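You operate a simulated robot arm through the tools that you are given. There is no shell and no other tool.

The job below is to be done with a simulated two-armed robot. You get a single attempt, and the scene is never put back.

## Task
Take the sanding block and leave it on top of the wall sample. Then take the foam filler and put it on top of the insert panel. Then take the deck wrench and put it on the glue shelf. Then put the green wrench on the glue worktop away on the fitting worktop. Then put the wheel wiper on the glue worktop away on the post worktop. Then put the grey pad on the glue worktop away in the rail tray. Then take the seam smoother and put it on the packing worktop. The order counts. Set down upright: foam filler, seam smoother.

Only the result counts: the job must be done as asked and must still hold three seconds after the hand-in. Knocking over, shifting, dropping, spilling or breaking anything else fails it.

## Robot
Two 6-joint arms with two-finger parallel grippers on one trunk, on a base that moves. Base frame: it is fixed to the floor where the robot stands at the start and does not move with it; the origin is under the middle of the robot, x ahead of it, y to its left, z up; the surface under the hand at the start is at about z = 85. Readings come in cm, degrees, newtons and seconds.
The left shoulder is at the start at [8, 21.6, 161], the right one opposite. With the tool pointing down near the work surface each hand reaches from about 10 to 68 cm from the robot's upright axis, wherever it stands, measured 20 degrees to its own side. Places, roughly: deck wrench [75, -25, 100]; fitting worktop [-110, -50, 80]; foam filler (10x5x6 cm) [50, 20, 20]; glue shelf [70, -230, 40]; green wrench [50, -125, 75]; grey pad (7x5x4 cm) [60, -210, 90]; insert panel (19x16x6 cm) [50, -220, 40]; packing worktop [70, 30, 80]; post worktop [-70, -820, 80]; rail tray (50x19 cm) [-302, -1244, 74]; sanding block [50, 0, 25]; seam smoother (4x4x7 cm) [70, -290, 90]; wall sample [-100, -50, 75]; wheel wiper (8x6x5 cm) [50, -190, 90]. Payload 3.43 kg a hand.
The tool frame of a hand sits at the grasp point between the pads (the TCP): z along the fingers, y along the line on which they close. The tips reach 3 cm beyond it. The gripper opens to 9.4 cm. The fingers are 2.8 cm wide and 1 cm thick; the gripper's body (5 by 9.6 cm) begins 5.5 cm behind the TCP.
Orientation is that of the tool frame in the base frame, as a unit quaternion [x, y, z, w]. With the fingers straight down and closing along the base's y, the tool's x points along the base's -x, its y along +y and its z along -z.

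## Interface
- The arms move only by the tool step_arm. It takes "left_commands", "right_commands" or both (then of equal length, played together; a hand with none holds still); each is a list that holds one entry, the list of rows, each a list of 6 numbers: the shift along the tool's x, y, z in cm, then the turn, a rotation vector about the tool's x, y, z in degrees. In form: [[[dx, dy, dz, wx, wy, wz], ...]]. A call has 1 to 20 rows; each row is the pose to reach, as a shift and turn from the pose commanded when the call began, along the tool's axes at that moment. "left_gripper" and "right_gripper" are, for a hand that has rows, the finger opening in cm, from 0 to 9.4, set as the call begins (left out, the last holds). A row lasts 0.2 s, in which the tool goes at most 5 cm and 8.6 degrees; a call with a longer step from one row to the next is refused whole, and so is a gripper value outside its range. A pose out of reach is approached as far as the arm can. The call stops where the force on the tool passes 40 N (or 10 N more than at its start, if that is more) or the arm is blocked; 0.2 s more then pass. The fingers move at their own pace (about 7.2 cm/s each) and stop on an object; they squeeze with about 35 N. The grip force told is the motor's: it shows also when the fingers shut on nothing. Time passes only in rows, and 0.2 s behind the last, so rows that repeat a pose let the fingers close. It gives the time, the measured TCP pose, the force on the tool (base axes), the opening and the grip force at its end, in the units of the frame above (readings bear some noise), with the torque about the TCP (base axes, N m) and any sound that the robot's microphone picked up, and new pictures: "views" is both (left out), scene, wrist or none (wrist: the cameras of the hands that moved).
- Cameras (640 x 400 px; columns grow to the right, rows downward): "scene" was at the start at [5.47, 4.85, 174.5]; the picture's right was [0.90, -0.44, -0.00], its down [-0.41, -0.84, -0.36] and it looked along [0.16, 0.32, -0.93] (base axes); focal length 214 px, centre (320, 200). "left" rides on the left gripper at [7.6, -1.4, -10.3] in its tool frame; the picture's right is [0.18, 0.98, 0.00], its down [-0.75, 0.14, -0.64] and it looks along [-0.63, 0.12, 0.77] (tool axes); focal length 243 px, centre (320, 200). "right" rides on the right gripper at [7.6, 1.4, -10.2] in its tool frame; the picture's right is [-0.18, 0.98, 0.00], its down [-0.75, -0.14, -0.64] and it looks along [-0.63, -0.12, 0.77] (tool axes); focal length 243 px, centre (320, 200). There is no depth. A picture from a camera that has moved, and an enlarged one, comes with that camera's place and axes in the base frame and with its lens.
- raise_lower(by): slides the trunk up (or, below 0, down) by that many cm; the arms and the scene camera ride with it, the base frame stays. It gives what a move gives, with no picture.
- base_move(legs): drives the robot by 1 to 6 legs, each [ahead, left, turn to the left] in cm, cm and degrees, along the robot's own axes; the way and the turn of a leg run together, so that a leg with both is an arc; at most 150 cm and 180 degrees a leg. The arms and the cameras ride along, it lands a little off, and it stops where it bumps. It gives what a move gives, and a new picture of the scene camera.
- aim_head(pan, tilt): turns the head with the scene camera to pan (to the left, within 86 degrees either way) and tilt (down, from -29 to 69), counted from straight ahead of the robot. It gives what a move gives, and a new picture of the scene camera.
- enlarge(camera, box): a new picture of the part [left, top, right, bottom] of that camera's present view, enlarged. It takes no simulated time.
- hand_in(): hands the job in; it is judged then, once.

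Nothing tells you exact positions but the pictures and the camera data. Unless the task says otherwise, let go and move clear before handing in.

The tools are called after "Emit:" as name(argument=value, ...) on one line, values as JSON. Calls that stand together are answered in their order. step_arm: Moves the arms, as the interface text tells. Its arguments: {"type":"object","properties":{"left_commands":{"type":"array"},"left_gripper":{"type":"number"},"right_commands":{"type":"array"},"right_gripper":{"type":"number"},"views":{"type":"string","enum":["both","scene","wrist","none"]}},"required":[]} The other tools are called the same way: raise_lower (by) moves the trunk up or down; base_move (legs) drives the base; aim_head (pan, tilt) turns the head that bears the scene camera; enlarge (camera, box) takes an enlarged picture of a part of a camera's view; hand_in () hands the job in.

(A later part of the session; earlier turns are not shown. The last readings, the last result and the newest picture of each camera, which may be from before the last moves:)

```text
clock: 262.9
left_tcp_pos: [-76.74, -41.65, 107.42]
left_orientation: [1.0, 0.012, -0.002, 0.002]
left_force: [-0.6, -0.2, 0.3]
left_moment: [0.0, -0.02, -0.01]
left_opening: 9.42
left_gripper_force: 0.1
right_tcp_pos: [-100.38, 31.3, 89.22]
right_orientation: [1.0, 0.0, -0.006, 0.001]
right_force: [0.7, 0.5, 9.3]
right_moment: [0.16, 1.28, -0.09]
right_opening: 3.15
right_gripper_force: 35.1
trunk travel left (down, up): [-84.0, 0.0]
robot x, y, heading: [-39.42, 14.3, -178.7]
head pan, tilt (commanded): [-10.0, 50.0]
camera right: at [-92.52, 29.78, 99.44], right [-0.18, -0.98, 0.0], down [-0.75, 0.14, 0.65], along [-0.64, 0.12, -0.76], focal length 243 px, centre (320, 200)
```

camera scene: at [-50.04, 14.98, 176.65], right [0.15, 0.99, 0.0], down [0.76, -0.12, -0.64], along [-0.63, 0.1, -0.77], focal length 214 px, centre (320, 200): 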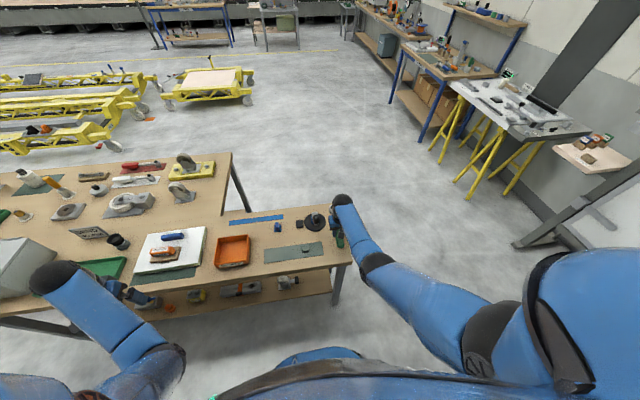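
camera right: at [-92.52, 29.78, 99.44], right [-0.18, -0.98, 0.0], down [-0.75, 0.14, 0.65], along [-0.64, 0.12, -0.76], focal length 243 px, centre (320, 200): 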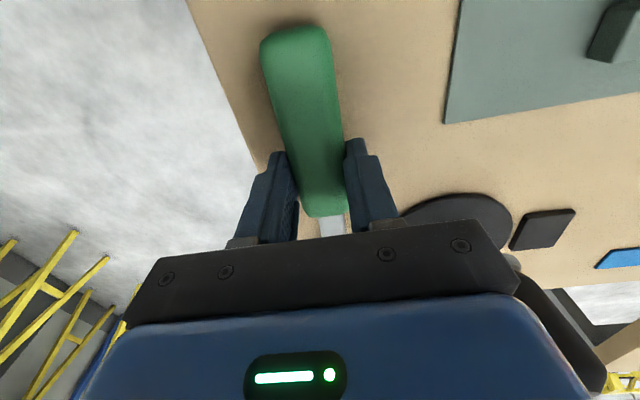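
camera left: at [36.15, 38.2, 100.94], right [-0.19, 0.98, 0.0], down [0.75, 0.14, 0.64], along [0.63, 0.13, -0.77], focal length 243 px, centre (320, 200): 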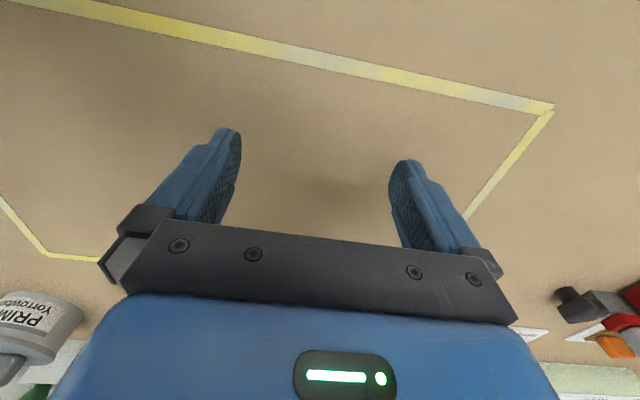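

Head touches at nearly the height it was picked from, so it's lying almost flat. I release and lift away.

Emit:
step_arm(right_commands=[[[0, 0, 0.1, 0, -1.2, 0], [0, 0, 0.1, 0, -1.2, 0], [0, 0, 0.1, 0, -1.2, 0]]], right_gripper=5.5, views="wrist")

Emit:
step_arm(right_commands=[[[0, 0, -3, 0, 0, 0], [0, 0, -7, 0, 0, 0], [0, 0, -11, 0, 0, 0], [0, 0, -15, 0, 0, 0], [0, 0, -18, 0, 0, 0]]], views="wrist")

Emit:
enlarge(camera="scene", box=[260, 180, 400, 290])

```text
clock: 263.7
left_tcp_pos: [-76.62, -41.72, 107.43]
left_orientation: [1.0, 0.013, -0.003, 0.003]
left_force: [0.1, -0.3, -1.1]
left_moment: [0.0, -0.05, 0.02]
left_opening: 9.39
left_gripper_force: 0.2
right_tcp_pos: [-100.23, 31.27, 89.0]
right_orientation: [1.0, 0.0, -0.013, 0.001]
right_force: [-0.2, 0.3, -0.6]
right_moment: [0.05, -0.03, 0.01]
right_opening: 5.51
right_gripper_force: 0.0
trunk travel left (down, up): [-84.0, 0.0]
robot x, y, heading: [-39.02, 13.84, -178.5]
head pan, tilt (commanded): [-10.0, 50.0]
camera right: at [-92.26, 29.74, 98.95], right [-0.18, -0.98, 0.01], down [-0.74, 0.14, 0.66], along [-0.65, 0.12, -0.75], focal length 243 px, centre (320, 200)
```

right: 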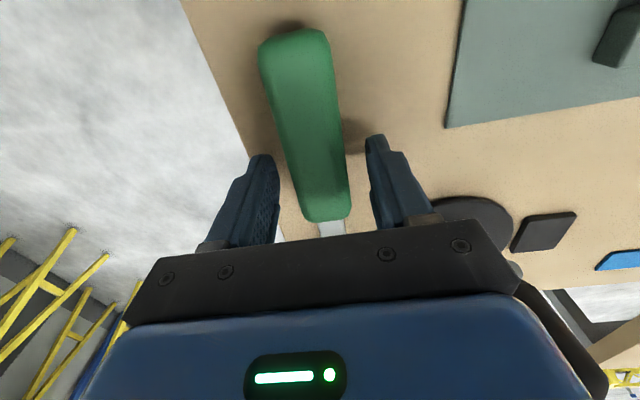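

```text
clock: 264.9
left_tcp_pos: [-76.7, -41.66, 107.35]
left_orientation: [1.0, 0.013, -0.003, 0.002]
left_force: [0.2, 0.1, -0.5]
left_moment: [0.0, -0.01, 0.0]
left_opening: 9.39
left_gripper_force: 0.0
right_tcp_pos: [-99.42, 31.19, 106.85]
right_orientation: [1.0, 0.001, -0.012, 0.0]
right_force: [0.6, -0.4, -0.3]
right_moment: [-0.02, 0.03, 0.0]
right_opening: 5.48
right_gripper_force: 0.1
trunk travel left (down, up): [-84.0, 0.0]
robot x, y, heading: [-39.38, 14.01, -178.7]
head pan, tilt (commanded): [-10.0, 50.0]
camera right: at [-91.55, 29.83, 116.96], right [-0.18, -0.98, 0.01], down [-0.74, 0.14, 0.66], along [-0.65, 0.12, -0.75], focal length 243 px, centre (320, 200)
```

right: 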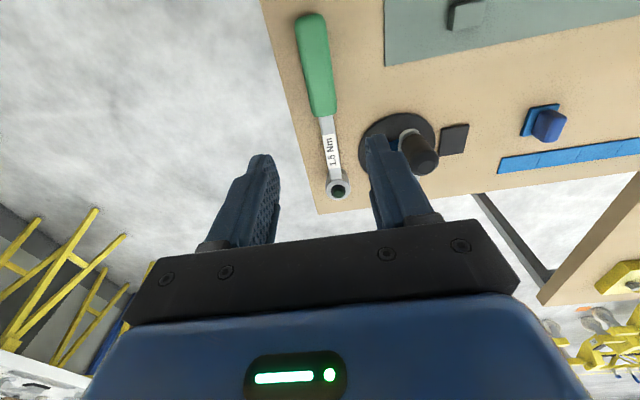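

```text
3.64 times, centred on (330, 235) of scene
camera zoom: at [-49.85, 14.87, 176.66], right [0.15, 0.99, 0.0], down [0.76, -0.12, -0.64], along [-0.64, 0.1, -0.77], focal length 780 px, centre (284, 73)
```

zoom: 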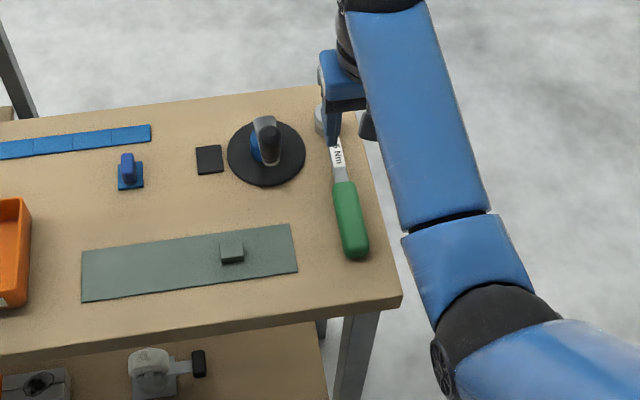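

The green wrench is placed on the fitting worktop. Next is the wheel wiper (blue on light blue) at about [55, −187] on the glue worktop. I turn back and drive there.

Emit:
step_arm(right_commands=[[[0, 0, -2, 0, 1.2, 0]]], right_gripper=9.4, views="none")

Emit:
base_move(legs=[[0, 0, 178.8]])

```text
clock: 265.3
left_tcp_pos: [-76.73, -41.61, 107.41]
left_orientation: [1.0, 0.012, -0.002, 0.002]
left_force: [0.0, 0.4, 0.5]
left_moment: [0.04, -0.02, 0.0]
left_opening: 9.4
left_gripper_force: 0.2
right_tcp_pos: [-99.47, 31.14, 108.98]
right_orientation: [1.0, 0.001, -0.002, 0.001]
right_force: [0.4, 0.8, 0.1]
right_moment: [-0.01, 0.0, 0.02]
right_opening: 9.42
right_gripper_force: 0.0
trunk travel left (down, up): [-84.0, 0.0]
robot x, y, heading: [-39.58, 14.04, -178.6]
head pan, tilt (commanded): [-10.0, 50.0]
```

```text
clock: 273.1
left_tcp_pos: [-1.04, 69.06, 107.51]
left_orientation: [-0.006, 1.0, 0.002, 0.003]
left_force: [-0.1, 0.0, 0.7]
left_moment: [0.0, -0.02, -0.02]
left_opening: 9.42
left_gripper_force: 0.1
right_tcp_pos: [20.74, -4.16, 108.91]
right_orientation: [0.006, 1.0, 0.001, 0.002]
right_force: [0.1, 0.4, 0.2]
right_moment: [-0.01, 0.01, -0.01]
right_opening: 9.39
right_gripper_force: 0.0
trunk travel left (down, up): [-84.0, 0.0]
robot x, y, heading: [-39.49, 13.88, 0.5]
head pan, tilt (commanded): [-10.0, 50.0]
camera scene: at [-28.62, 12.56, 176.66], right [-0.16, -0.99, 0.0], down [-0.76, 0.13, -0.64], along [0.63, -0.11, -0.77], focal length 214 px, centre (320, 200)
```

scene: 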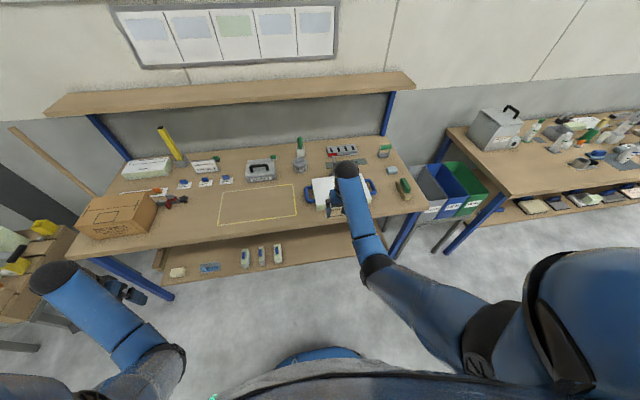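

Emit:
base_move(legs=[[0, -150, -0.5], [12, -34, 0]])

Emit:
aim_head(pan=-5, tilt=45)

Emit:
enlarge(camera="scene", box=[240, 140, 440, 265])

Emit:
step_arm(right_commands=[[[0, 0, 0, 0, 0, 0]]], views="wrist")

```text
clock: 282.6
left_tcp_pos: [13.29, -118.97, 107.28]
left_orientation: [-0.004, 1.0, 0.002, 0.003]
left_force: [0.4, 0.8, -0.2]
left_moment: [-0.02, -0.02, 0.02]
left_opening: 9.41
left_gripper_force: 0.1
right_tcp_pos: [35.12, -192.1, 109.07]
right_orientation: [0.008, 1.0, 0.0, 0.002]
right_force: [-0.2, 0.7, 0.0]
right_moment: [-0.05, -0.04, 0.01]
right_opening: 9.43
right_gripper_force: 0.1
trunk travel left (down, up): [-84.0, 0.0]
robot x, y, heading: [-24.64, -174.21, 0.2]
head pan, tilt (commanded): [-10.0, 50.0]
camera scene: at [-14.39, -175.24, 176.68], right [-0.17, -0.99, 0.0], down [-0.75, 0.13, -0.64], along [0.63, -0.11, -0.77], focal length 214 px, centre (320, 200)
```

scene: 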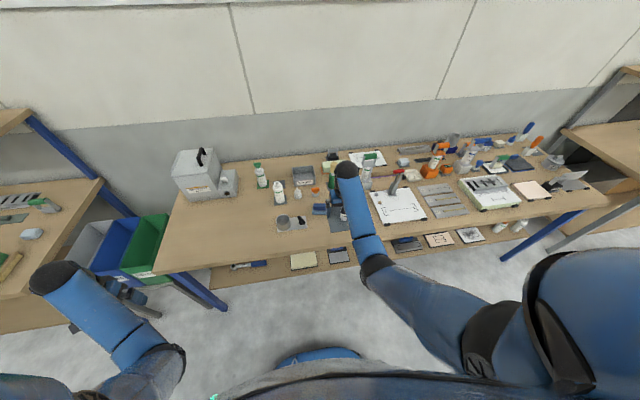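

```text
clock: 283.3
left_tcp_pos: [13.32, -119.01, 107.38]
left_orientation: [-0.004, 1.0, 0.002, 0.003]
left_force: [-0.3, 0.1, 0.3]
left_moment: [0.03, 0.0, -0.03]
left_opening: 9.4
left_gripper_force: 0.1
right_tcp_pos: [35.08, -192.16, 109.03]
right_orientation: [0.007, 1.0, 0.0, 0.002]
right_force: [-0.5, -0.2, -0.3]
right_moment: [-0.02, -0.04, -0.01]
right_opening: 9.38
right_gripper_force: 0.0
trunk travel left (down, up): [-84.0, 0.0]
robot x, y, heading: [-25.15, -174.33, 0.7]
head pan, tilt (commanded): [-5.0, 45.0]
camera scene: at [-13.81, -174.82, 177.36], right [-0.08, -1.0, 0.0], down [-0.7, 0.06, -0.71], along [0.7, -0.06, -0.71], focal length 214 px, centre (320, 200)
```

scene: 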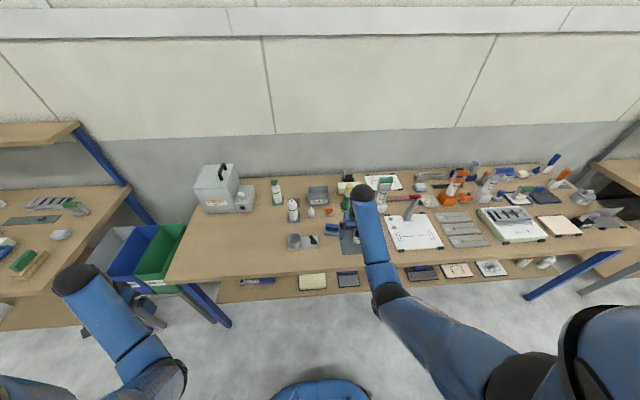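

```text
3.20 times, centred on (340, 202) of scene
camera zoom: at [-13.81, -174.82, 177.36], right [-0.08, -1.0, 0.0], down [-0.7, 0.06, -0.71], along [0.7, -0.06, -0.71], focal length 686 px, centre (256, 192)
```

zoom: 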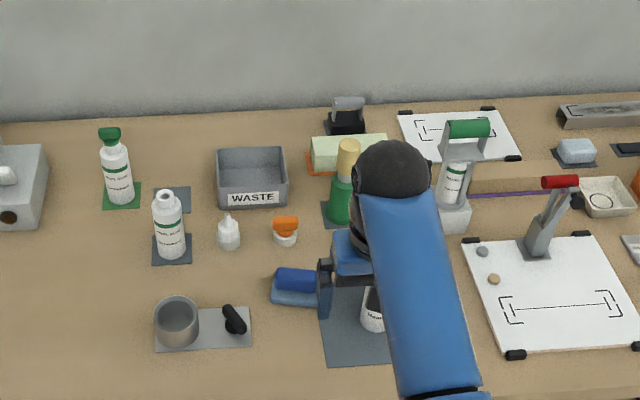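

```text
clock: 283.7
left_tcp_pos: [13.51, -119.35, 107.33]
left_orientation: [-0.004, 1.0, 0.003, 0.002]
left_force: [-0.8, -1.2, -0.1]
left_moment: [-0.02, 0.01, 0.0]
left_opening: 9.38
left_gripper_force: 0.1
right_tcp_pos: [35.08, -192.56, 108.85]
right_orientation: [0.008, 1.0, 0.0, 0.001]
right_force: [-0.8, 0.0, 0.7]
right_moment: [-0.01, 0.02, 0.0]
right_opening: 9.41
right_gripper_force: 0.2
trunk travel left (down, up): [-84.0, 0.0]
robot x, y, heading: [-24.68, -174.29, 0.5]
head pan, tilt (commanded): [-5.0, 45.0]
camera right: at [27.57, -190.96, 119.18], right [0.2, 0.98, 0.0], down [0.75, -0.15, 0.64], along [0.63, -0.13, -0.76], focal length 243 px, centre (320, 200)
```

right: 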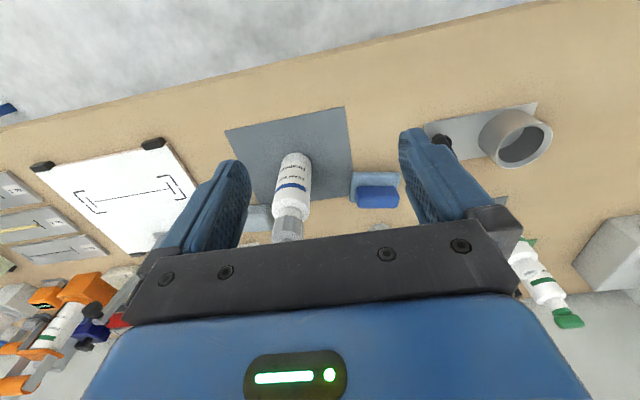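

The wheel wiper (dark-blue bar on a light-blue base, x 51–57, y −190…−183) stands beside a bottle. I yaw the hand 90° so it closes along x over the bar, then move over it.

Emit:
step_arm(right_commands=[[[0, 0, -0.2, 0, 0, -8.2], [0, 0, -0.4, 0, 0, -16.4], [0, 0, -0.6, 0, 0, -24.6], [0, 0, -0.8, 0, 0, -32.8], [0, 0, -1, 0, 0, -41], [0, 0, -1, 0, 0, -49.2], [0, 0, -1, 0, 0, -57.4], [0, 0, -1, 0, 0, -65.6], [0, 0, -1, 0, 0, -73.8], [0, 0, -1, 0, 0, -82], [0, 0, -1, 0, 0, -90]]], views="none")

Emit:
base_move(legs=[[16.5, 5.6, 0]])

Emit:
step_arm(right_commands=[[[0, 0, 0, 0, 0, 0]]], views="wrist")

Emit:
enlarge(camera="scene", box=[240, 140, 440, 265])

```text
clock: 286.1
left_tcp_pos: [13.65, -119.17, 107.37]
left_orientation: [-0.004, 1.0, 0.003, 0.002]
left_force: [0.3, -0.6, 0.0]
left_moment: [-0.03, 0.02, 0.03]
left_opening: 9.41
left_gripper_force: 0.1
right_tcp_pos: [35.16, -192.4, 109.89]
right_orientation: [-0.703, 0.712, -0.002, 0.002]
right_force: [-0.3, 0.6, 0.3]
right_moment: [0.02, -0.02, 0.0]
right_opening: 9.4
right_gripper_force: 0.1
trunk travel left (down, up): [-84.0, 0.0]
robot x, y, heading: [-24.78, -174.18, 0.5]
head pan, tilt (commanded): [-5.0, 45.0]
```

```text
clock: 287.5
left_tcp_pos: [29.58, -113.52, 107.58]
left_orientation: [-0.005, 1.0, 0.004, 0.004]
left_force: [0.1, -0.5, 0.9]
left_moment: [-0.01, -0.02, -0.03]
left_opening: 9.41
left_gripper_force: 0.1
right_tcp_pos: [51.4, -186.73, 110.08]
right_orientation: [-0.702, 0.712, -0.003, 0.004]
right_force: [-0.5, 0.1, 0.5]
right_moment: [0.05, -0.07, -0.01]
right_opening: 9.42
right_gripper_force: 0.0
trunk travel left (down, up): [-84.0, 0.0]
robot x, y, heading: [-8.37, -168.41, 0.6]
head pan, tilt (commanded): [-5.0, 45.0]
camera scene: at [2.19, -169.41, 177.4], right [-0.08, -1.0, 0.0], down [-0.7, 0.06, -0.71], along [0.71, -0.05, -0.7], focal length 214 px, centre (320, 200)
```

scene: 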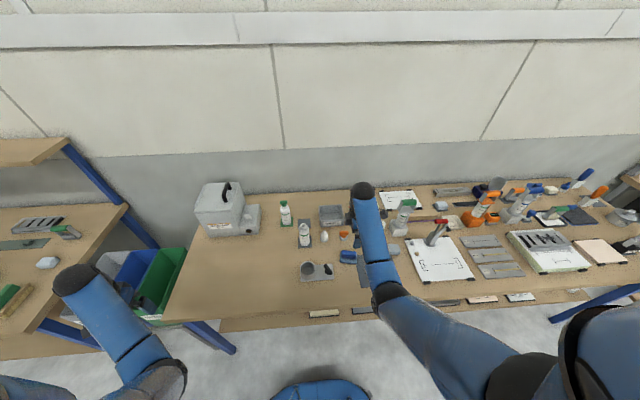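

```text
clock: 287.9
left_tcp_pos: [29.94, -113.34, 107.34]
left_orientation: [-0.005, 1.0, 0.002, 0.001]
left_force: [-0.3, 0.8, 1.2]
left_moment: [-0.02, 0.03, 0.02]
left_opening: 9.39
left_gripper_force: 0.1
right_tcp_pos: [51.87, -186.57, 109.79]
right_orientation: [-0.702, 0.713, -0.002, 0.0]
right_force: [0.1, 0.6, 0.3]
right_moment: [0.0, 0.01, 0.01]
right_opening: 9.45
right_gripper_force: 0.0
trunk travel left (down, up): [-84.0, 0.0]
robot x, y, heading: [-8.43, -168.61, 0.6]
head pan, tilt (commanded): [-5.0, 45.0]
camera right: at [50.28, -194.08, 120.13], right [-0.98, 0.2, 0.0], down [0.15, 0.75, 0.64], along [0.13, 0.63, -0.77], focal length 243 px, centre (320, 200)
```

right: 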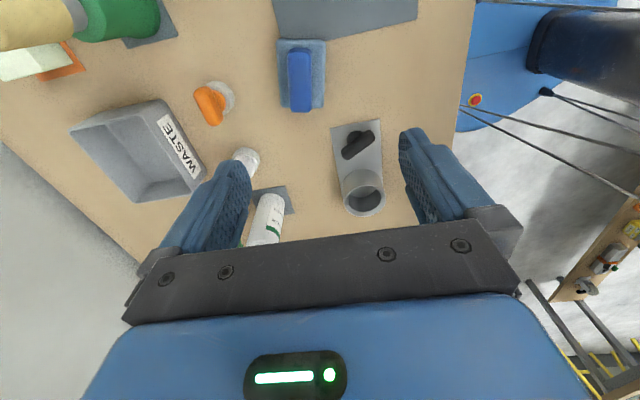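

```text
3.20 times, centred on (340, 202) of scene
camera zoom: at [2.94, -169.14, 177.33], right [-0.08, -1.0, 0.0], down [-0.71, 0.06, -0.71], along [0.7, -0.06, -0.71], focal length 686 px, centre (256, 192)
```

zoom: 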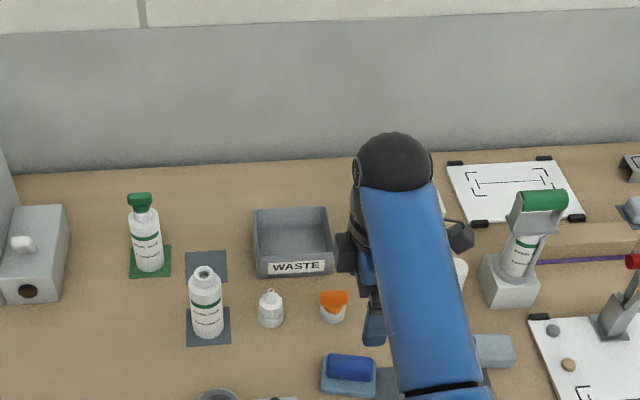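

The wiper's bar is centred at about [54.1, −186.9], 2.8 cm wide. I move over it and descend part-way.

Emit:
step_arm(right_commands=[[[0.3, -2.2, 3, 0, 0, 0], [0.3, -2.2, 7, 0, 0, 0], [0.3, -2.2, 11, 0, 0, 0], [0.3, -2.2, 14, 0, 0, 0]]], views="wrist")

```text
clock: 288.9
left_tcp_pos: [29.85, -113.34, 107.34]
left_orientation: [-0.005, 1.0, 0.002, 0.003]
left_force: [0.0, -0.6, -0.5]
left_moment: [-0.01, 0.01, 0.02]
left_opening: 9.4
left_gripper_force: 0.0
right_tcp_pos: [53.82, -186.55, 95.74]
right_orientation: [-0.702, 0.712, -0.001, 0.002]
right_force: [-0.6, 0.1, -0.1]
right_moment: [0.01, 0.02, -0.01]
right_opening: 9.42
right_gripper_force: 0.0
trunk travel left (down, up): [-84.0, 0.0]
robot x, y, heading: [-8.16, -168.33, 0.5]
head pan, tilt (commanded): [-5.0, 45.0]
camera right: at [52.29, -194.33, 106.03], right [-0.98, 0.2, -0.01], down [0.15, 0.75, 0.64], along [0.13, 0.63, -0.77], focal length 243 px, centre (320, 200)
```

right: 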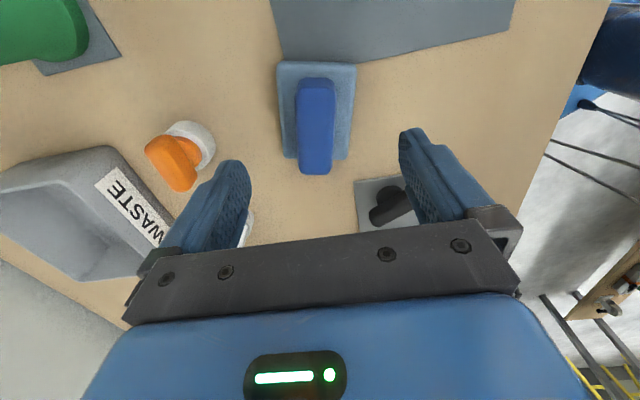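

Emit:
step_arm(right_commands=[[[1, -0.25, 2, 0, 0, 0], [1, -0.25, 4, 0, 0, 0], [1, -0.25, 5.3, 0, 0, 0]]], views="wrist")

```text
clock: 289.7
left_tcp_pos: [29.83, -113.37, 107.39]
left_orientation: [-0.005, 1.0, 0.003, 0.001]
left_force: [-0.2, -0.1, -0.9]
left_moment: [-0.02, -0.01, -0.02]
left_opening: 9.39
left_gripper_force: 0.1
right_tcp_pos: [54.06, -187.67, 90.55]
right_orientation: [-0.702, 0.712, -0.001, 0.002]
right_force: [0.3, -0.8, 1.6]
right_moment: [-0.01, 0.01, 0.02]
right_opening: 9.38
right_gripper_force: 0.1
trunk travel left (down, up): [-84.0, 0.0]
robot x, y, heading: [-8.66, -168.16, 0.5]
head pan, tilt (commanded): [-5.0, 45.0]
camera right: at [52.67, -195.34, 100.76], right [-0.98, 0.2, 0.0], down [0.15, 0.75, 0.64], along [0.13, 0.63, -0.77], focal length 243 px, centre (320, 200)
```

right: 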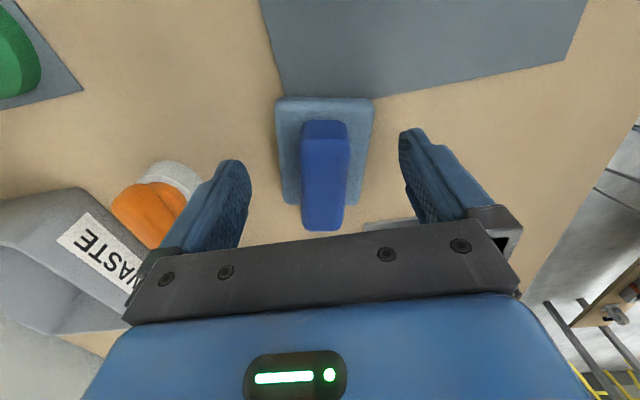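

Emit:
step_arm(right_commands=[[[0, 0.3, 0, 0, 0, 0], [0, 0.3, 0, 0, 0, 0], [0, 0.3, 0, 0, 0, 0], [0, 0.3, 0, 0, 0, 0], [0, 0.3, 0, 0, 0, 0], [0, 0.3, 0, 0, 0, 0]]], right_gripper=0, views="wrist")

Emit:
step_arm(right_commands=[[[0, 0, -2, 0, 0, 0], [0, 0, -5, 0, 0, 0], [0, 0, -9, 0, 0, 0], [0, 0, -13, 0, 0, 0], [0, 0, -17, 0, 0, 0]]], views="wrist")

```text
clock: 291.1
left_tcp_pos: [29.8, -113.4, 107.47]
left_orientation: [-0.006, 1.0, 0.002, 0.002]
left_force: [-0.8, 0.2, -0.6]
left_moment: [-0.01, 0.01, 0.01]
left_opening: 9.41
left_gripper_force: 0.1
right_tcp_pos: [53.9, -187.67, 90.79]
right_orientation: [-0.702, 0.713, -0.001, 0.002]
right_force: [0.2, -0.5, 2.9]
right_moment: [-0.14, -0.05, 0.07]
right_opening: 2.71
right_gripper_force: 35.4
trunk travel left (down, up): [-84.0, 0.0]
robot x, y, heading: [-8.58, -168.04, 0.5]
head pan, tilt (commanded): [-5.0, 45.0]
camera right: at [52.36, -195.34, 100.92], right [-0.98, 0.2, 0.0], down [0.15, 0.75, 0.64], along [0.13, 0.63, -0.77], focal length 243 px, centre (320, 200)
```

right: 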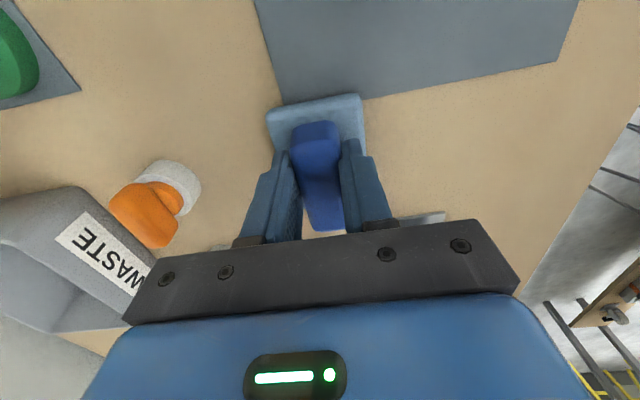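

```text
clock: 292.3
left_tcp_pos: [29.89, -113.42, 107.37]
left_orientation: [-0.006, 1.0, 0.003, 0.002]
left_force: [0.0, -0.2, -0.2]
left_moment: [0.0, -0.01, 0.01]
left_opening: 9.41
left_gripper_force: 0.1
right_tcp_pos: [53.88, -187.68, 107.62]
right_orientation: [-0.703, 0.712, -0.001, 0.002]
right_force: [0.1, 0.5, -1.3]
right_moment: [0.0, -0.01, 0.06]
right_opening: 2.7
right_gripper_force: 35.2
trunk travel left (down, up): [-84.0, 0.0]
robot x, y, heading: [-8.57, -168.34, 0.4]
head pan, tilt (commanded): [-5.0, 45.0]
camera right: at [52.3, -195.29, 117.92], right [-0.98, 0.2, 0.0], down [0.15, 0.75, 0.64], along [0.13, 0.63, -0.77], focal length 243 px, centre (320, 200)
```

right: 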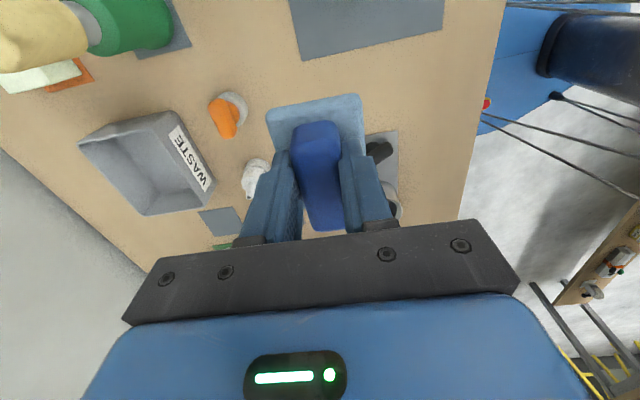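

The wheel wiper is held. I back off from the bench and turn to face along the aisle (−y) to find the way to the post worktop.

Emit:
base_move(legs=[[-33, 0, 0], [0, 0, -90]])

Emit:
aim_head(pan=0, tilt=25)

Emit:
enlarge(camera="scene", box=[240, 60, 480, 210])

```text
clock: 298.3
left_tcp_pos: [13.8, -206.58, 107.24]
left_orientation: [0.7, 0.714, 0.0, 0.002]
left_force: [-1.0, -0.3, 0.4]
left_moment: [0.01, -0.01, -0.02]
left_opening: 9.4
left_gripper_force: 0.0
right_tcp_pos: [-60.28, -231.12, 107.62]
right_orientation: [0.003, 1.0, -0.002, 0.0]
right_force: [-0.6, -1.0, -1.3]
right_moment: [0.03, -0.01, 0.01]
right_opening: 2.72
right_gripper_force: 34.3
trunk travel left (down, up): [-84.0, 0.0]
robot x, y, heading: [-41.37, -168.47, -88.9]
head pan, tilt (commanded): [-5.0, 45.0]
camera scene: at [-42.07, -180.13, 177.35], right [-1.0, 0.07, 0.0], down [0.05, 0.71, -0.71], along [-0.05, -0.71, -0.71], focal length 214 px, centre (320, 200)
```

scene: 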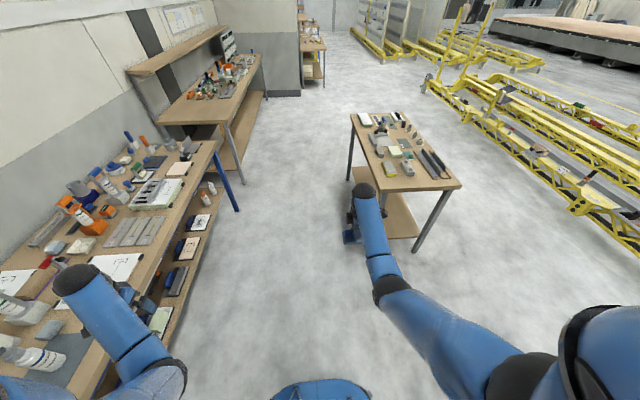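

```text
clock: 299.2
left_tcp_pos: [13.79, -206.57, 107.48]
left_orientation: [0.7, 0.714, 0.001, 0.003]
left_force: [0.0, -0.9, -0.3]
left_moment: [0.0, -0.01, 0.01]
left_opening: 9.41
left_gripper_force: 0.1
right_tcp_pos: [-60.28, -231.28, 107.58]
right_orientation: [0.003, 1.0, -0.002, 0.001]
right_force: [-0.3, -0.5, -0.4]
right_moment: [0.03, -0.01, 0.01]
right_opening: 2.71
right_gripper_force: 34.8
trunk travel left (down, up): [-84.0, 0.0]
robot x, y, heading: [-41.69, -168.92, -89.3]
head pan, tilt (commanded): [0.0, 25.0]
camera scene: at [-41.4, -181.23, 180.4], right [-1.0, -0.02, 0.0], down [-0.01, 0.42, -0.91], along [0.02, -0.91, -0.42], focal length 214 px, centre (320, 200)
```

scene: 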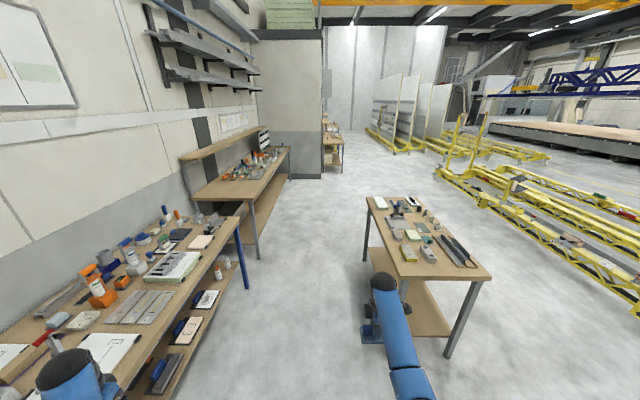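

```text
2.67 times, centred on (360, 135) of scene
camera zoom: at [-41.4, -181.23, 180.4], right [-1.0, -0.02, 0.0], down [-0.01, 0.42, -0.91], along [0.02, -0.91, -0.42], focal length 572 px, centre (213, 373)
```

zoom: 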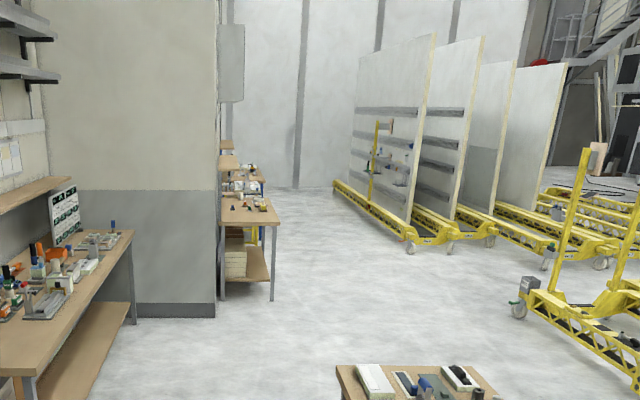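

The aisle is clear at x≈−41: trolley on my right (x<−86), benches on my left (x>33). The post worktop appears behind the partition end at about x −38…−90, y −715…−890. I drive down the aisle.

Emit:
base_move(legs=[[150, 0, -1], [150, 0, 0], [120, 0, 0]])

Emit:
aim_head(pan=10, tilt=25)

```text
clock: 319.1
left_tcp_pos: [13.21, -624.98, 107.44]
left_orientation: [0.716, 0.698, 0.0, 0.004]
left_force: [-0.3, -0.2, -0.1]
left_moment: [0.02, -0.02, 0.0]
left_opening: 9.37
left_gripper_force: 0.1
right_tcp_pos: [-61.89, -646.29, 107.6]
right_orientation: [0.026, 1.0, -0.003, 0.001]
right_force: [-0.5, 0.0, -0.7]
right_moment: [0.01, 0.0, 0.0]
right_opening: 2.74
right_gripper_force: 34.6
trunk travel left (down, up): [-84.0, 0.0]
robot x, y, heading: [-40.4, -584.96, -91.6]
head pan, tilt (commanded): [0.0, 25.0]
camera scene: at [-40.75, -597.14, 180.42], right [-1.0, 0.03, 0.0], down [0.01, 0.42, -0.91], along [-0.03, -0.91, -0.42], focal length 214 px, centre (320, 200)
```

scene: 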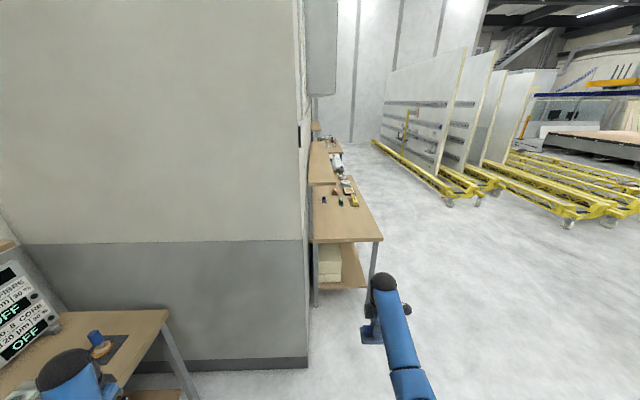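

```text
clock: 319.9
left_tcp_pos: [13.17, -625.12, 107.45]
left_orientation: [0.717, 0.697, 0.001, 0.004]
left_force: [0.2, 0.3, 0.7]
left_moment: [0.03, 0.01, -0.04]
left_opening: 9.4
left_gripper_force: 0.0
right_tcp_pos: [-61.87, -646.29, 107.75]
right_orientation: [0.024, 1.0, -0.003, 0.001]
right_force: [0.6, 0.3, -2.0]
right_moment: [-0.03, 0.02, -0.01]
right_opening: 2.7
right_gripper_force: 34.5
trunk travel left (down, up): [-84.0, 0.0]
robot x, y, heading: [-40.17, -584.86, -91.6]
head pan, tilt (commanded): [10.0, 25.0]
camera scene: at [-39.16, -597.15, 180.41], right [-0.99, -0.15, 0.0], down [-0.06, 0.42, -0.91], along [0.13, -0.9, -0.42], focal length 214 px, centre (320, 200)
```

scene: 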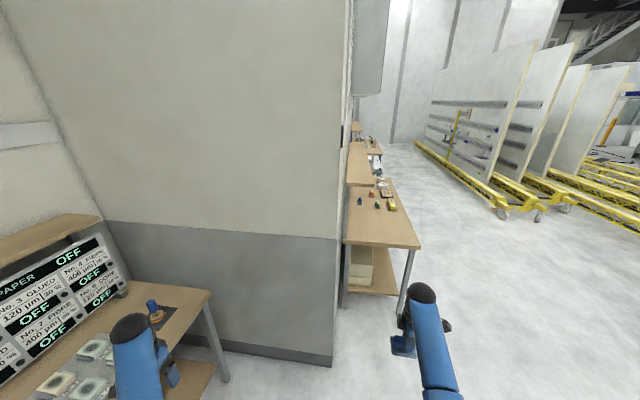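

I see the post worktop beyond the wall's end, from about y −731 to −850, x −39…−93. I enlarge it to see what's on it.

Emit:
enlarge(camera="scene", box=[330, 110, 450, 260])

```text
2.67 times, centred on (390, 185) of scene
camera zoom: at [-39.16, -597.15, 180.41], right [-0.99, -0.15, 0.0], down [-0.06, 0.42, -0.91], along [0.13, -0.9, -0.42], focal length 572 px, centre (133, 240)
```

zoom: 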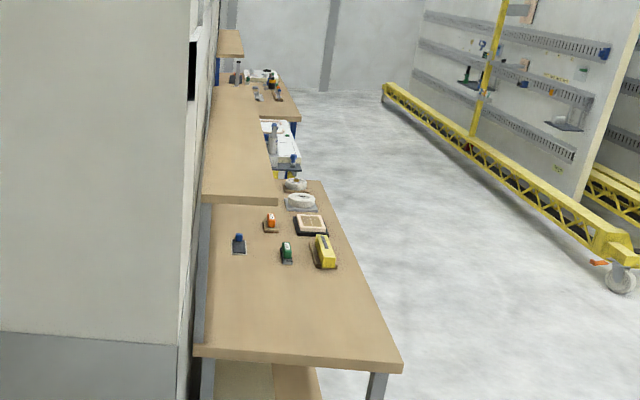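

The near part of the post worktop is free. I'll approach it from its open (−x) side: strafe right, drive forward, and turn left to face +x.

Emit:
base_move(legs=[[0, -98, 1.6], [150, 0, 0]])

Emit:
base_move(legs=[[0, 0, 90]])

Emit:
aim_head(pan=-10, tilt=45)

```text
clock: 331.9
left_tcp_pos: [-81.21, -767.53, 107.38]
left_orientation: [0.694, 0.72, 0.0, 0.004]
left_force: [0.2, 0.8, 0.5]
left_moment: [-0.03, 0.02, 0.0]
left_opening: 9.42
left_gripper_force: 0.1
right_tcp_pos: [-154.68, -793.52, 107.68]
right_orientation: [-0.006, 1.0, -0.003, 0.001]
right_force: [-0.3, 0.3, -0.6]
right_moment: [-0.02, -0.02, 0.02]
right_opening: 2.72
right_gripper_force: 35.0
trunk travel left (down, up): [-84.0, 0.0]
robot x, y, heading: [-137.1, -730.89, -88.1]
head pan, tilt (commanded): [10.0, 25.0]
camera scene: at [-135.16, -742.99, 180.42], right [-0.98, -0.21, 0.0], down [-0.09, 0.41, -0.91], along [0.19, -0.89, -0.42], focal length 214 px, centre (320, 200)
```

scene: 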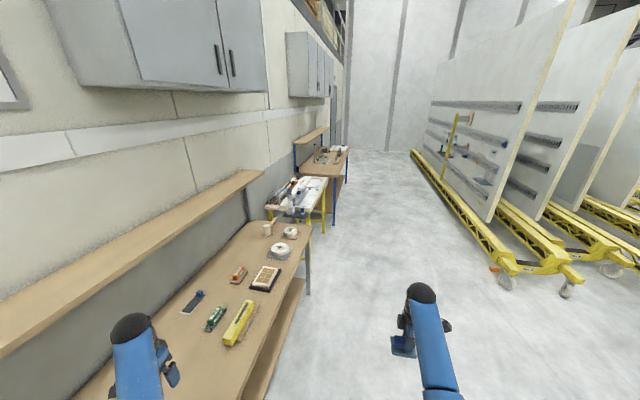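

```text
clock: 336.2
left_tcp_pos: [-101.9, -673.86, 107.41]
left_orientation: [-0.033, 0.999, 0.002, 0.002]
left_force: [0.1, -0.5, 1.3]
left_moment: [-0.01, -0.02, 0.03]
left_opening: 9.42
left_gripper_force: 0.0
right_tcp_pos: [-73.95, -746.59, 107.55]
right_orientation: [0.722, -0.692, 0.0, -0.002]
right_force: [0.1, 1.0, -0.2]
right_moment: [-0.03, 0.05, 0.04]
right_opening: 2.72
right_gripper_force: 34.6
trunk travel left (down, up): [-84.0, 0.0]
robot x, y, heading: [-137.32, -730.76, 3.3]
head pan, tilt (commanded): [10.0, 25.0]
camera scene: at [-125.16, -728.72, 180.41], right [0.24, -0.97, 0.0], down [-0.41, -0.1, -0.91], along [0.88, 0.21, -0.42], focal length 214 px, centre (320, 200)
```

scene: 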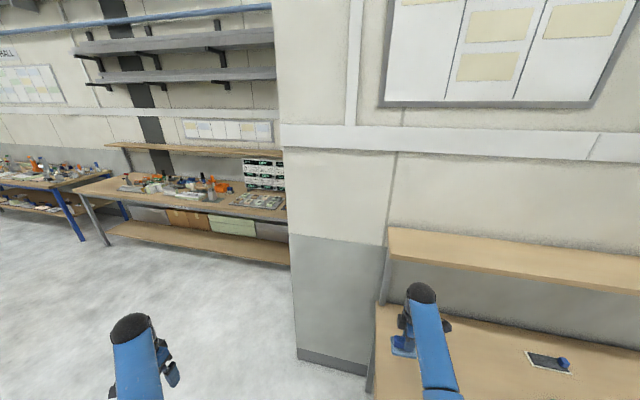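

```text
clock: 337.0
left_tcp_pos: [-101.96, -673.74, 107.39]
left_orientation: [-0.033, 0.999, 0.002, 0.002]
left_force: [0.7, 0.3, 0.1]
left_moment: [0.0, 0.03, 0.0]
left_opening: 9.41
left_gripper_force: 0.0
right_tcp_pos: [-73.99, -746.71, 107.62]
right_orientation: [0.721, -0.692, 0.001, -0.001]
right_force: [0.0, -0.3, -1.2]
right_moment: [-0.03, -0.02, -0.04]
right_opening: 2.73
right_gripper_force: 35.0
trunk travel left (down, up): [-84.0, 0.0]
robot x, y, heading: [-136.99, -730.63, 3.7]
head pan, tilt (commanded): [-10.0, 45.0]
camera scene: at [-126.03, -731.74, 177.36], right [-0.11, -0.99, 0.0], down [-0.7, 0.08, -0.71], along [0.7, -0.08, -0.71], focal length 214 px, centre (320, 200)
```

scene: 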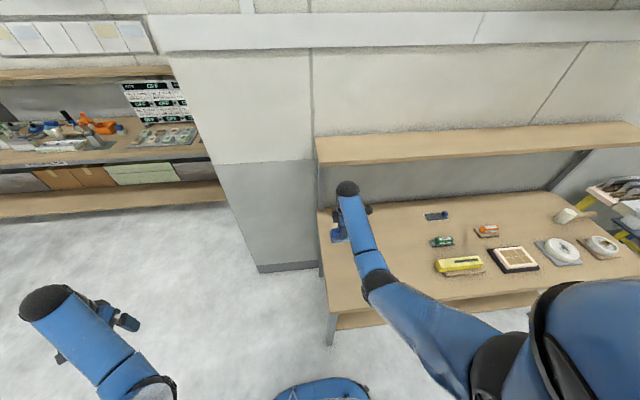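

I'm at the post worktop; its free left part spans y −740…−788, x −98…−45. I shift so the wiper is over about [−77, −763].

Emit:
base_move(legs=[[-3, -13, -3.5]])

Emit:
step_arm(right_commands=[[[0, 0, 3, 0, 0, 0], [0, 0, 6, 0, 0, 0], [0, 0, 9, 0, 0, 0]]], views="both")

```text
clock: 338.3
left_tcp_pos: [-101.16, -688.58, 107.14]
left_orientation: [-0.004, 1.0, 0.001, 0.001]
left_force: [-0.3, -0.1, -0.2]
left_moment: [-0.02, -0.03, 0.0]
left_opening: 9.4
left_gripper_force: 0.0
right_tcp_pos: [-77.41, -762.99, 107.62]
right_orientation: [-0.701, 0.713, -0.003, 0.0]
right_force: [-0.5, 0.0, -0.9]
right_moment: [-0.03, -0.03, -0.02]
right_opening: 2.72
right_gripper_force: 35.3
trunk travel left (down, up): [-84.0, 0.0]
robot x, y, heading: [-139.61, -744.0, 0.2]
head pan, tilt (commanded): [-10.0, 45.0]
camera scene: at [-128.5, -744.81, 177.34], right [-0.17, -0.99, 0.0], down [-0.7, 0.12, -0.71], along [0.7, -0.12, -0.71], focal length 214 px, centre (320, 200)
```

scene: 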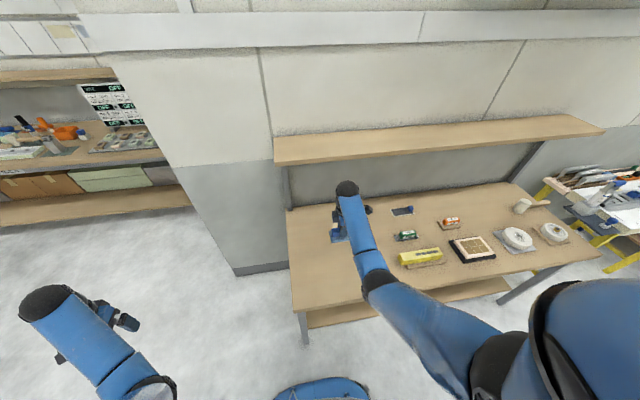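

```text
clock: 339.1
left_tcp_pos: [-101.39, -689.05, 107.44]
left_orientation: [-0.003, 1.0, 0.003, 0.001]
left_force: [0.7, -0.3, 0.7]
left_moment: [0.03, 0.0, -0.02]
left_opening: 9.41
left_gripper_force: 0.1
right_tcp_pos: [-77.39, -763.6, 98.49]
right_orientation: [-0.701, 0.713, -0.001, 0.002]
right_force: [-0.7, 0.9, -0.6]
right_moment: [0.0, 0.0, -0.03]
right_opening: 2.73
right_gripper_force: 35.4
trunk travel left (down, up): [-84.0, 0.0]
robot x, y, heading: [-139.64, -743.96, 0.5]
head pan, tilt (commanded): [-10.0, 45.0]
camera scene: at [-128.63, -745.53, 177.35], right [-0.17, -0.99, 0.0], down [-0.7, 0.12, -0.71], along [0.7, -0.12, -0.71], focal length 214 px, centre (320, 200)
camera right: at [-78.92, -771.24, 108.78], right [-0.98, 0.2, 0.0], down [0.15, 0.75, 0.64], along [0.13, 0.63, -0.77], focal length 243 px, centre (320, 200)
```

scene: 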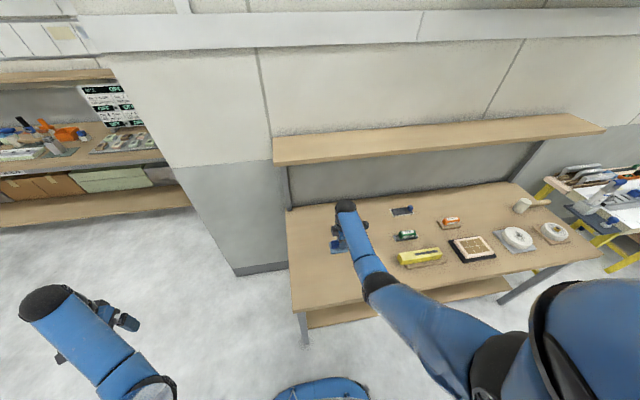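
right: 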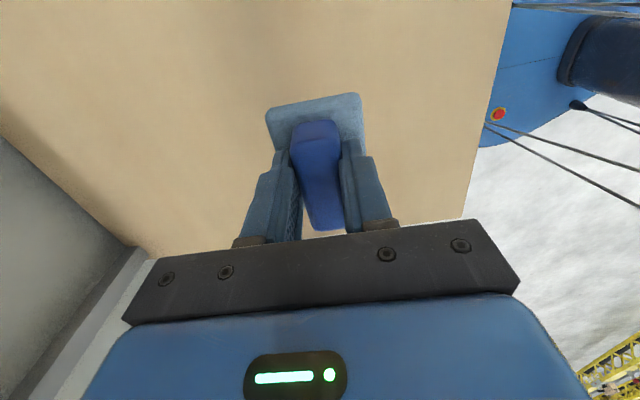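

Free table below. I lower gently to contact.

Emit:
step_arm(right_commands=[[[0, 0, 2, 0, 0, 0], [0, 0, 4, 0, 0, 0], [0, 0, 5.5, 0, 0, 0], [0, 0, 6.2, 0, 0, 0]]], views="none")

Emit:
step_arm(right_commands=[[[0, 0, 0.4, 0, 0, 0], [0, 0, 0.8, 0, 0, 0]]], views="none")

```text
clock: 340.1
left_tcp_pos: [-101.31, -689.19, 107.41]
left_orientation: [-0.003, 1.0, 0.003, 0.002]
left_force: [0.0, 0.9, -0.5]
left_moment: [0.0, 0.02, 0.02]
left_opening: 9.38
left_gripper_force: 0.1
right_tcp_pos: [-77.43, -763.46, 92.48]
right_orientation: [-0.702, 0.712, -0.001, 0.001]
right_force: [0.6, 0.0, -1.6]
right_moment: [0.02, -0.01, -0.04]
right_opening: 2.71
right_gripper_force: 35.1
trunk travel left (down, up): [-84.0, 0.0]
robot x, y, heading: [-139.4, -744.21, 0.4]
head pan, tilt (commanded): [-10.0, 45.0]
```

```text
clock: 340.7
left_tcp_pos: [-101.27, -689.13, 107.36]
left_orientation: [-0.004, 1.0, 0.002, 0.001]
left_force: [0.1, 0.0, -1.0]
left_moment: [0.02, -0.03, -0.01]
left_opening: 9.39
left_gripper_force: 0.1
right_tcp_pos: [-77.5, -763.53, 91.76]
right_orientation: [-0.702, 0.712, 0.0, 0.001]
right_force: [0.3, -0.1, -0.8]
right_moment: [-0.02, 0.0, 0.03]
right_opening: 2.71
right_gripper_force: 35.1
trunk travel left (down, up): [-84.0, 0.0]
robot x, y, heading: [-139.61, -744.02, 0.4]
head pan, tilt (commanded): [-10.0, 45.0]
```

Emit:
step_arm(right_commands=[[[0, 0, 0.4, 0, 0, 0], [0, 0, 0.7, 0, 0, 0]]], views="none")

Emit:
step_arm(right_commands=[[[0, 0, 0.3, 0, 0, 0], [0, 0, 0.5, 0, 0, 0]]], views="none")

```text
clock: 341.3
left_tcp_pos: [-101.29, -689.12, 107.33]
left_orientation: [-0.004, 1.0, 0.002, 0.001]
left_force: [-0.2, -0.1, -0.7]
left_moment: [-0.02, -0.02, -0.02]
left_opening: 9.39
left_gripper_force: 0.0
right_tcp_pos: [-77.48, -763.43, 91.03]
right_orientation: [-0.702, 0.713, -0.001, 0.003]
right_force: [0.0, -0.7, -0.6]
right_moment: [0.01, 0.0, 0.01]
right_opening: 2.73
right_gripper_force: 35.4
trunk travel left (down, up): [-84.0, 0.0]
robot x, y, heading: [-139.58, -744.17, 0.1]
head pan, tilt (commanded): [-10.0, 45.0]
```

```text
clock: 341.9
left_tcp_pos: [-101.28, -689.11, 107.39]
left_orientation: [-0.004, 1.0, 0.002, 0.002]
left_force: [-0.6, -0.1, -0.5]
left_moment: [-0.01, 0.01, -0.02]
left_opening: 9.41
left_gripper_force: 0.1
right_tcp_pos: [-77.41, -763.45, 90.48]
right_orientation: [-0.702, 0.712, -0.002, 0.002]
right_force: [-0.2, 0.6, -0.7]
right_moment: [-0.01, -0.02, 0.0]
right_opening: 2.73
right_gripper_force: 35.0
trunk travel left (down, up): [-84.0, 0.0]
robot x, y, heading: [-139.59, -743.87, 0.4]
head pan, tilt (commanded): [-10.0, 45.0]
```

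Emit:
step_arm(right_commands=[[[0, 0, 0.3, 0, 0, 0], [0, 0, 0.5, 0, 0, 0]]], views="none")

Emit:
step_arm(right_commands=[[[0, 0, 0.3, 0, 0, 0], [0, 0, 0.5, 0, 0, 0]]], views="wrist")

```text
clock: 342.5
left_tcp_pos: [-101.36, -689.07, 107.49]
left_orientation: [-0.003, 1.0, 0.003, 0.002]
left_force: [0.4, -0.1, -0.5]
left_moment: [-0.01, 0.02, 0.01]
left_opening: 9.38
left_gripper_force: 0.0
right_tcp_pos: [-77.49, -763.44, 89.91]
right_orientation: [-0.701, 0.713, -0.001, 0.002]
right_force: [0.1, 0.1, -0.2]
right_moment: [-0.01, -0.01, -0.01]
right_opening: 2.74
right_gripper_force: 35.5
trunk travel left (down, up): [-84.0, 0.0]
robot x, y, heading: [-139.77, -743.89, 0.2]
head pan, tilt (commanded): [-10.0, 45.0]
```

```text
clock: 343.1
left_tcp_pos: [-101.19, -689.13, 107.33]
left_orientation: [-0.003, 1.0, 0.002, 0.002]
left_force: [0.7, 0.6, 1.2]
left_moment: [-0.03, -0.03, -0.03]
left_opening: 9.39
left_gripper_force: 0.0
right_tcp_pos: [-77.38, -763.54, 89.35]
right_orientation: [-0.701, 0.713, -0.001, 0.002]
right_force: [0.6, 0.0, -1.6]
right_moment: [0.02, -0.01, -0.01]
right_opening: 2.69
right_gripper_force: 34.9
trunk travel left (down, up): [-84.0, 0.0]
robot x, y, heading: [-139.83, -743.85, 0.2]
head pan, tilt (commanded): [-10.0, 45.0]
camera right: at [-78.99, -771.09, 99.61], right [-0.98, 0.2, 0.0], down [0.15, 0.75, 0.64], along [0.13, 0.63, -0.77], focal length 243 px, centre (320, 200)
```

right: 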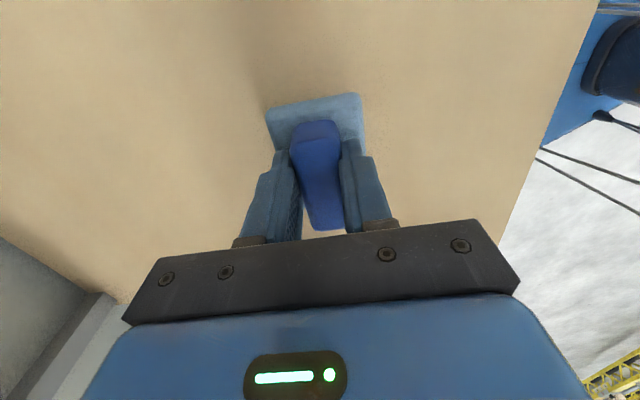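

No contact yet; this worktop is a bit lower. I continue down.

Emit:
step_arm(right_commands=[[[0, 0, 0.4, 0, 0, 0], [0, 0, 0.8, 0, 0, 0], [0, 0, 1.2, 0, 0, 0]]], views="none")

```text
clock: 343.9
left_tcp_pos: [-101.23, -689.09, 107.37]
left_orientation: [-0.003, 1.0, 0.003, 0.001]
left_force: [-0.3, 0.4, -0.4]
left_moment: [0.03, 0.02, -0.01]
left_opening: 9.38
left_gripper_force: 0.0
right_tcp_pos: [-77.69, -763.31, 88.5]
right_orientation: [-0.701, 0.713, 0.0, 0.001]
right_force: [0.2, -0.5, -0.1]
right_moment: [-0.03, 0.03, 0.04]
right_opening: 2.71
right_gripper_force: 35.1
right hand out of reach, approached as far as the arm can: row 3
trunk travel left (down, up): [-84.0, 0.0]
robot x, y, heading: [-140.03, -744.0, 0.4]
head pan, tilt (commanded): [-10.0, 45.0]
```

The arm is at its reach limit, so I lower with the trunk instead, in small steps.

Emit:
raise_lower(by=-1)

Emit:
raise_lower(by=-0.8)

```text
clock: 344.5
left_tcp_pos: [-101.29, -689.1, 106.4]
left_orientation: [-0.003, 1.0, 0.003, 0.001]
left_force: [0.4, -0.5, -0.5]
left_moment: [-0.02, 0.0, 0.03]
left_opening: 9.38
left_gripper_force: 0.1
right_tcp_pos: [-77.74, -763.26, 87.35]
right_orientation: [-0.701, 0.713, 0.0, 0.003]
right_force: [-0.9, -0.1, -0.5]
right_moment: [-0.01, 0.02, -0.02]
right_opening: 2.74
right_gripper_force: 35.1
trunk travel left (down, up): [-83.0, 1.0]
robot x, y, heading: [-139.67, -743.95, 0.2]
head pan, tilt (commanded): [-10.0, 45.0]
```

```text
clock: 345.1
left_tcp_pos: [-101.25, -689.1, 105.63]
left_orientation: [-0.004, 1.0, 0.003, 0.001]
left_force: [0.3, 0.5, 0.5]
left_moment: [0.02, -0.03, 0.01]
left_opening: 9.39
left_gripper_force: 0.0
right_tcp_pos: [-77.71, -763.24, 86.56]
right_orientation: [-0.701, 0.713, -0.001, 0.002]
right_force: [-0.1, 0.2, -0.1]
right_moment: [-0.01, -0.02, 0.0]
right_opening: 2.7
right_gripper_force: 35.1
trunk travel left (down, up): [-82.2, 1.8]
robot x, y, heading: [-139.79, -743.95, 0.5]
head pan, tilt (commanded): [-10.0, 45.0]
```

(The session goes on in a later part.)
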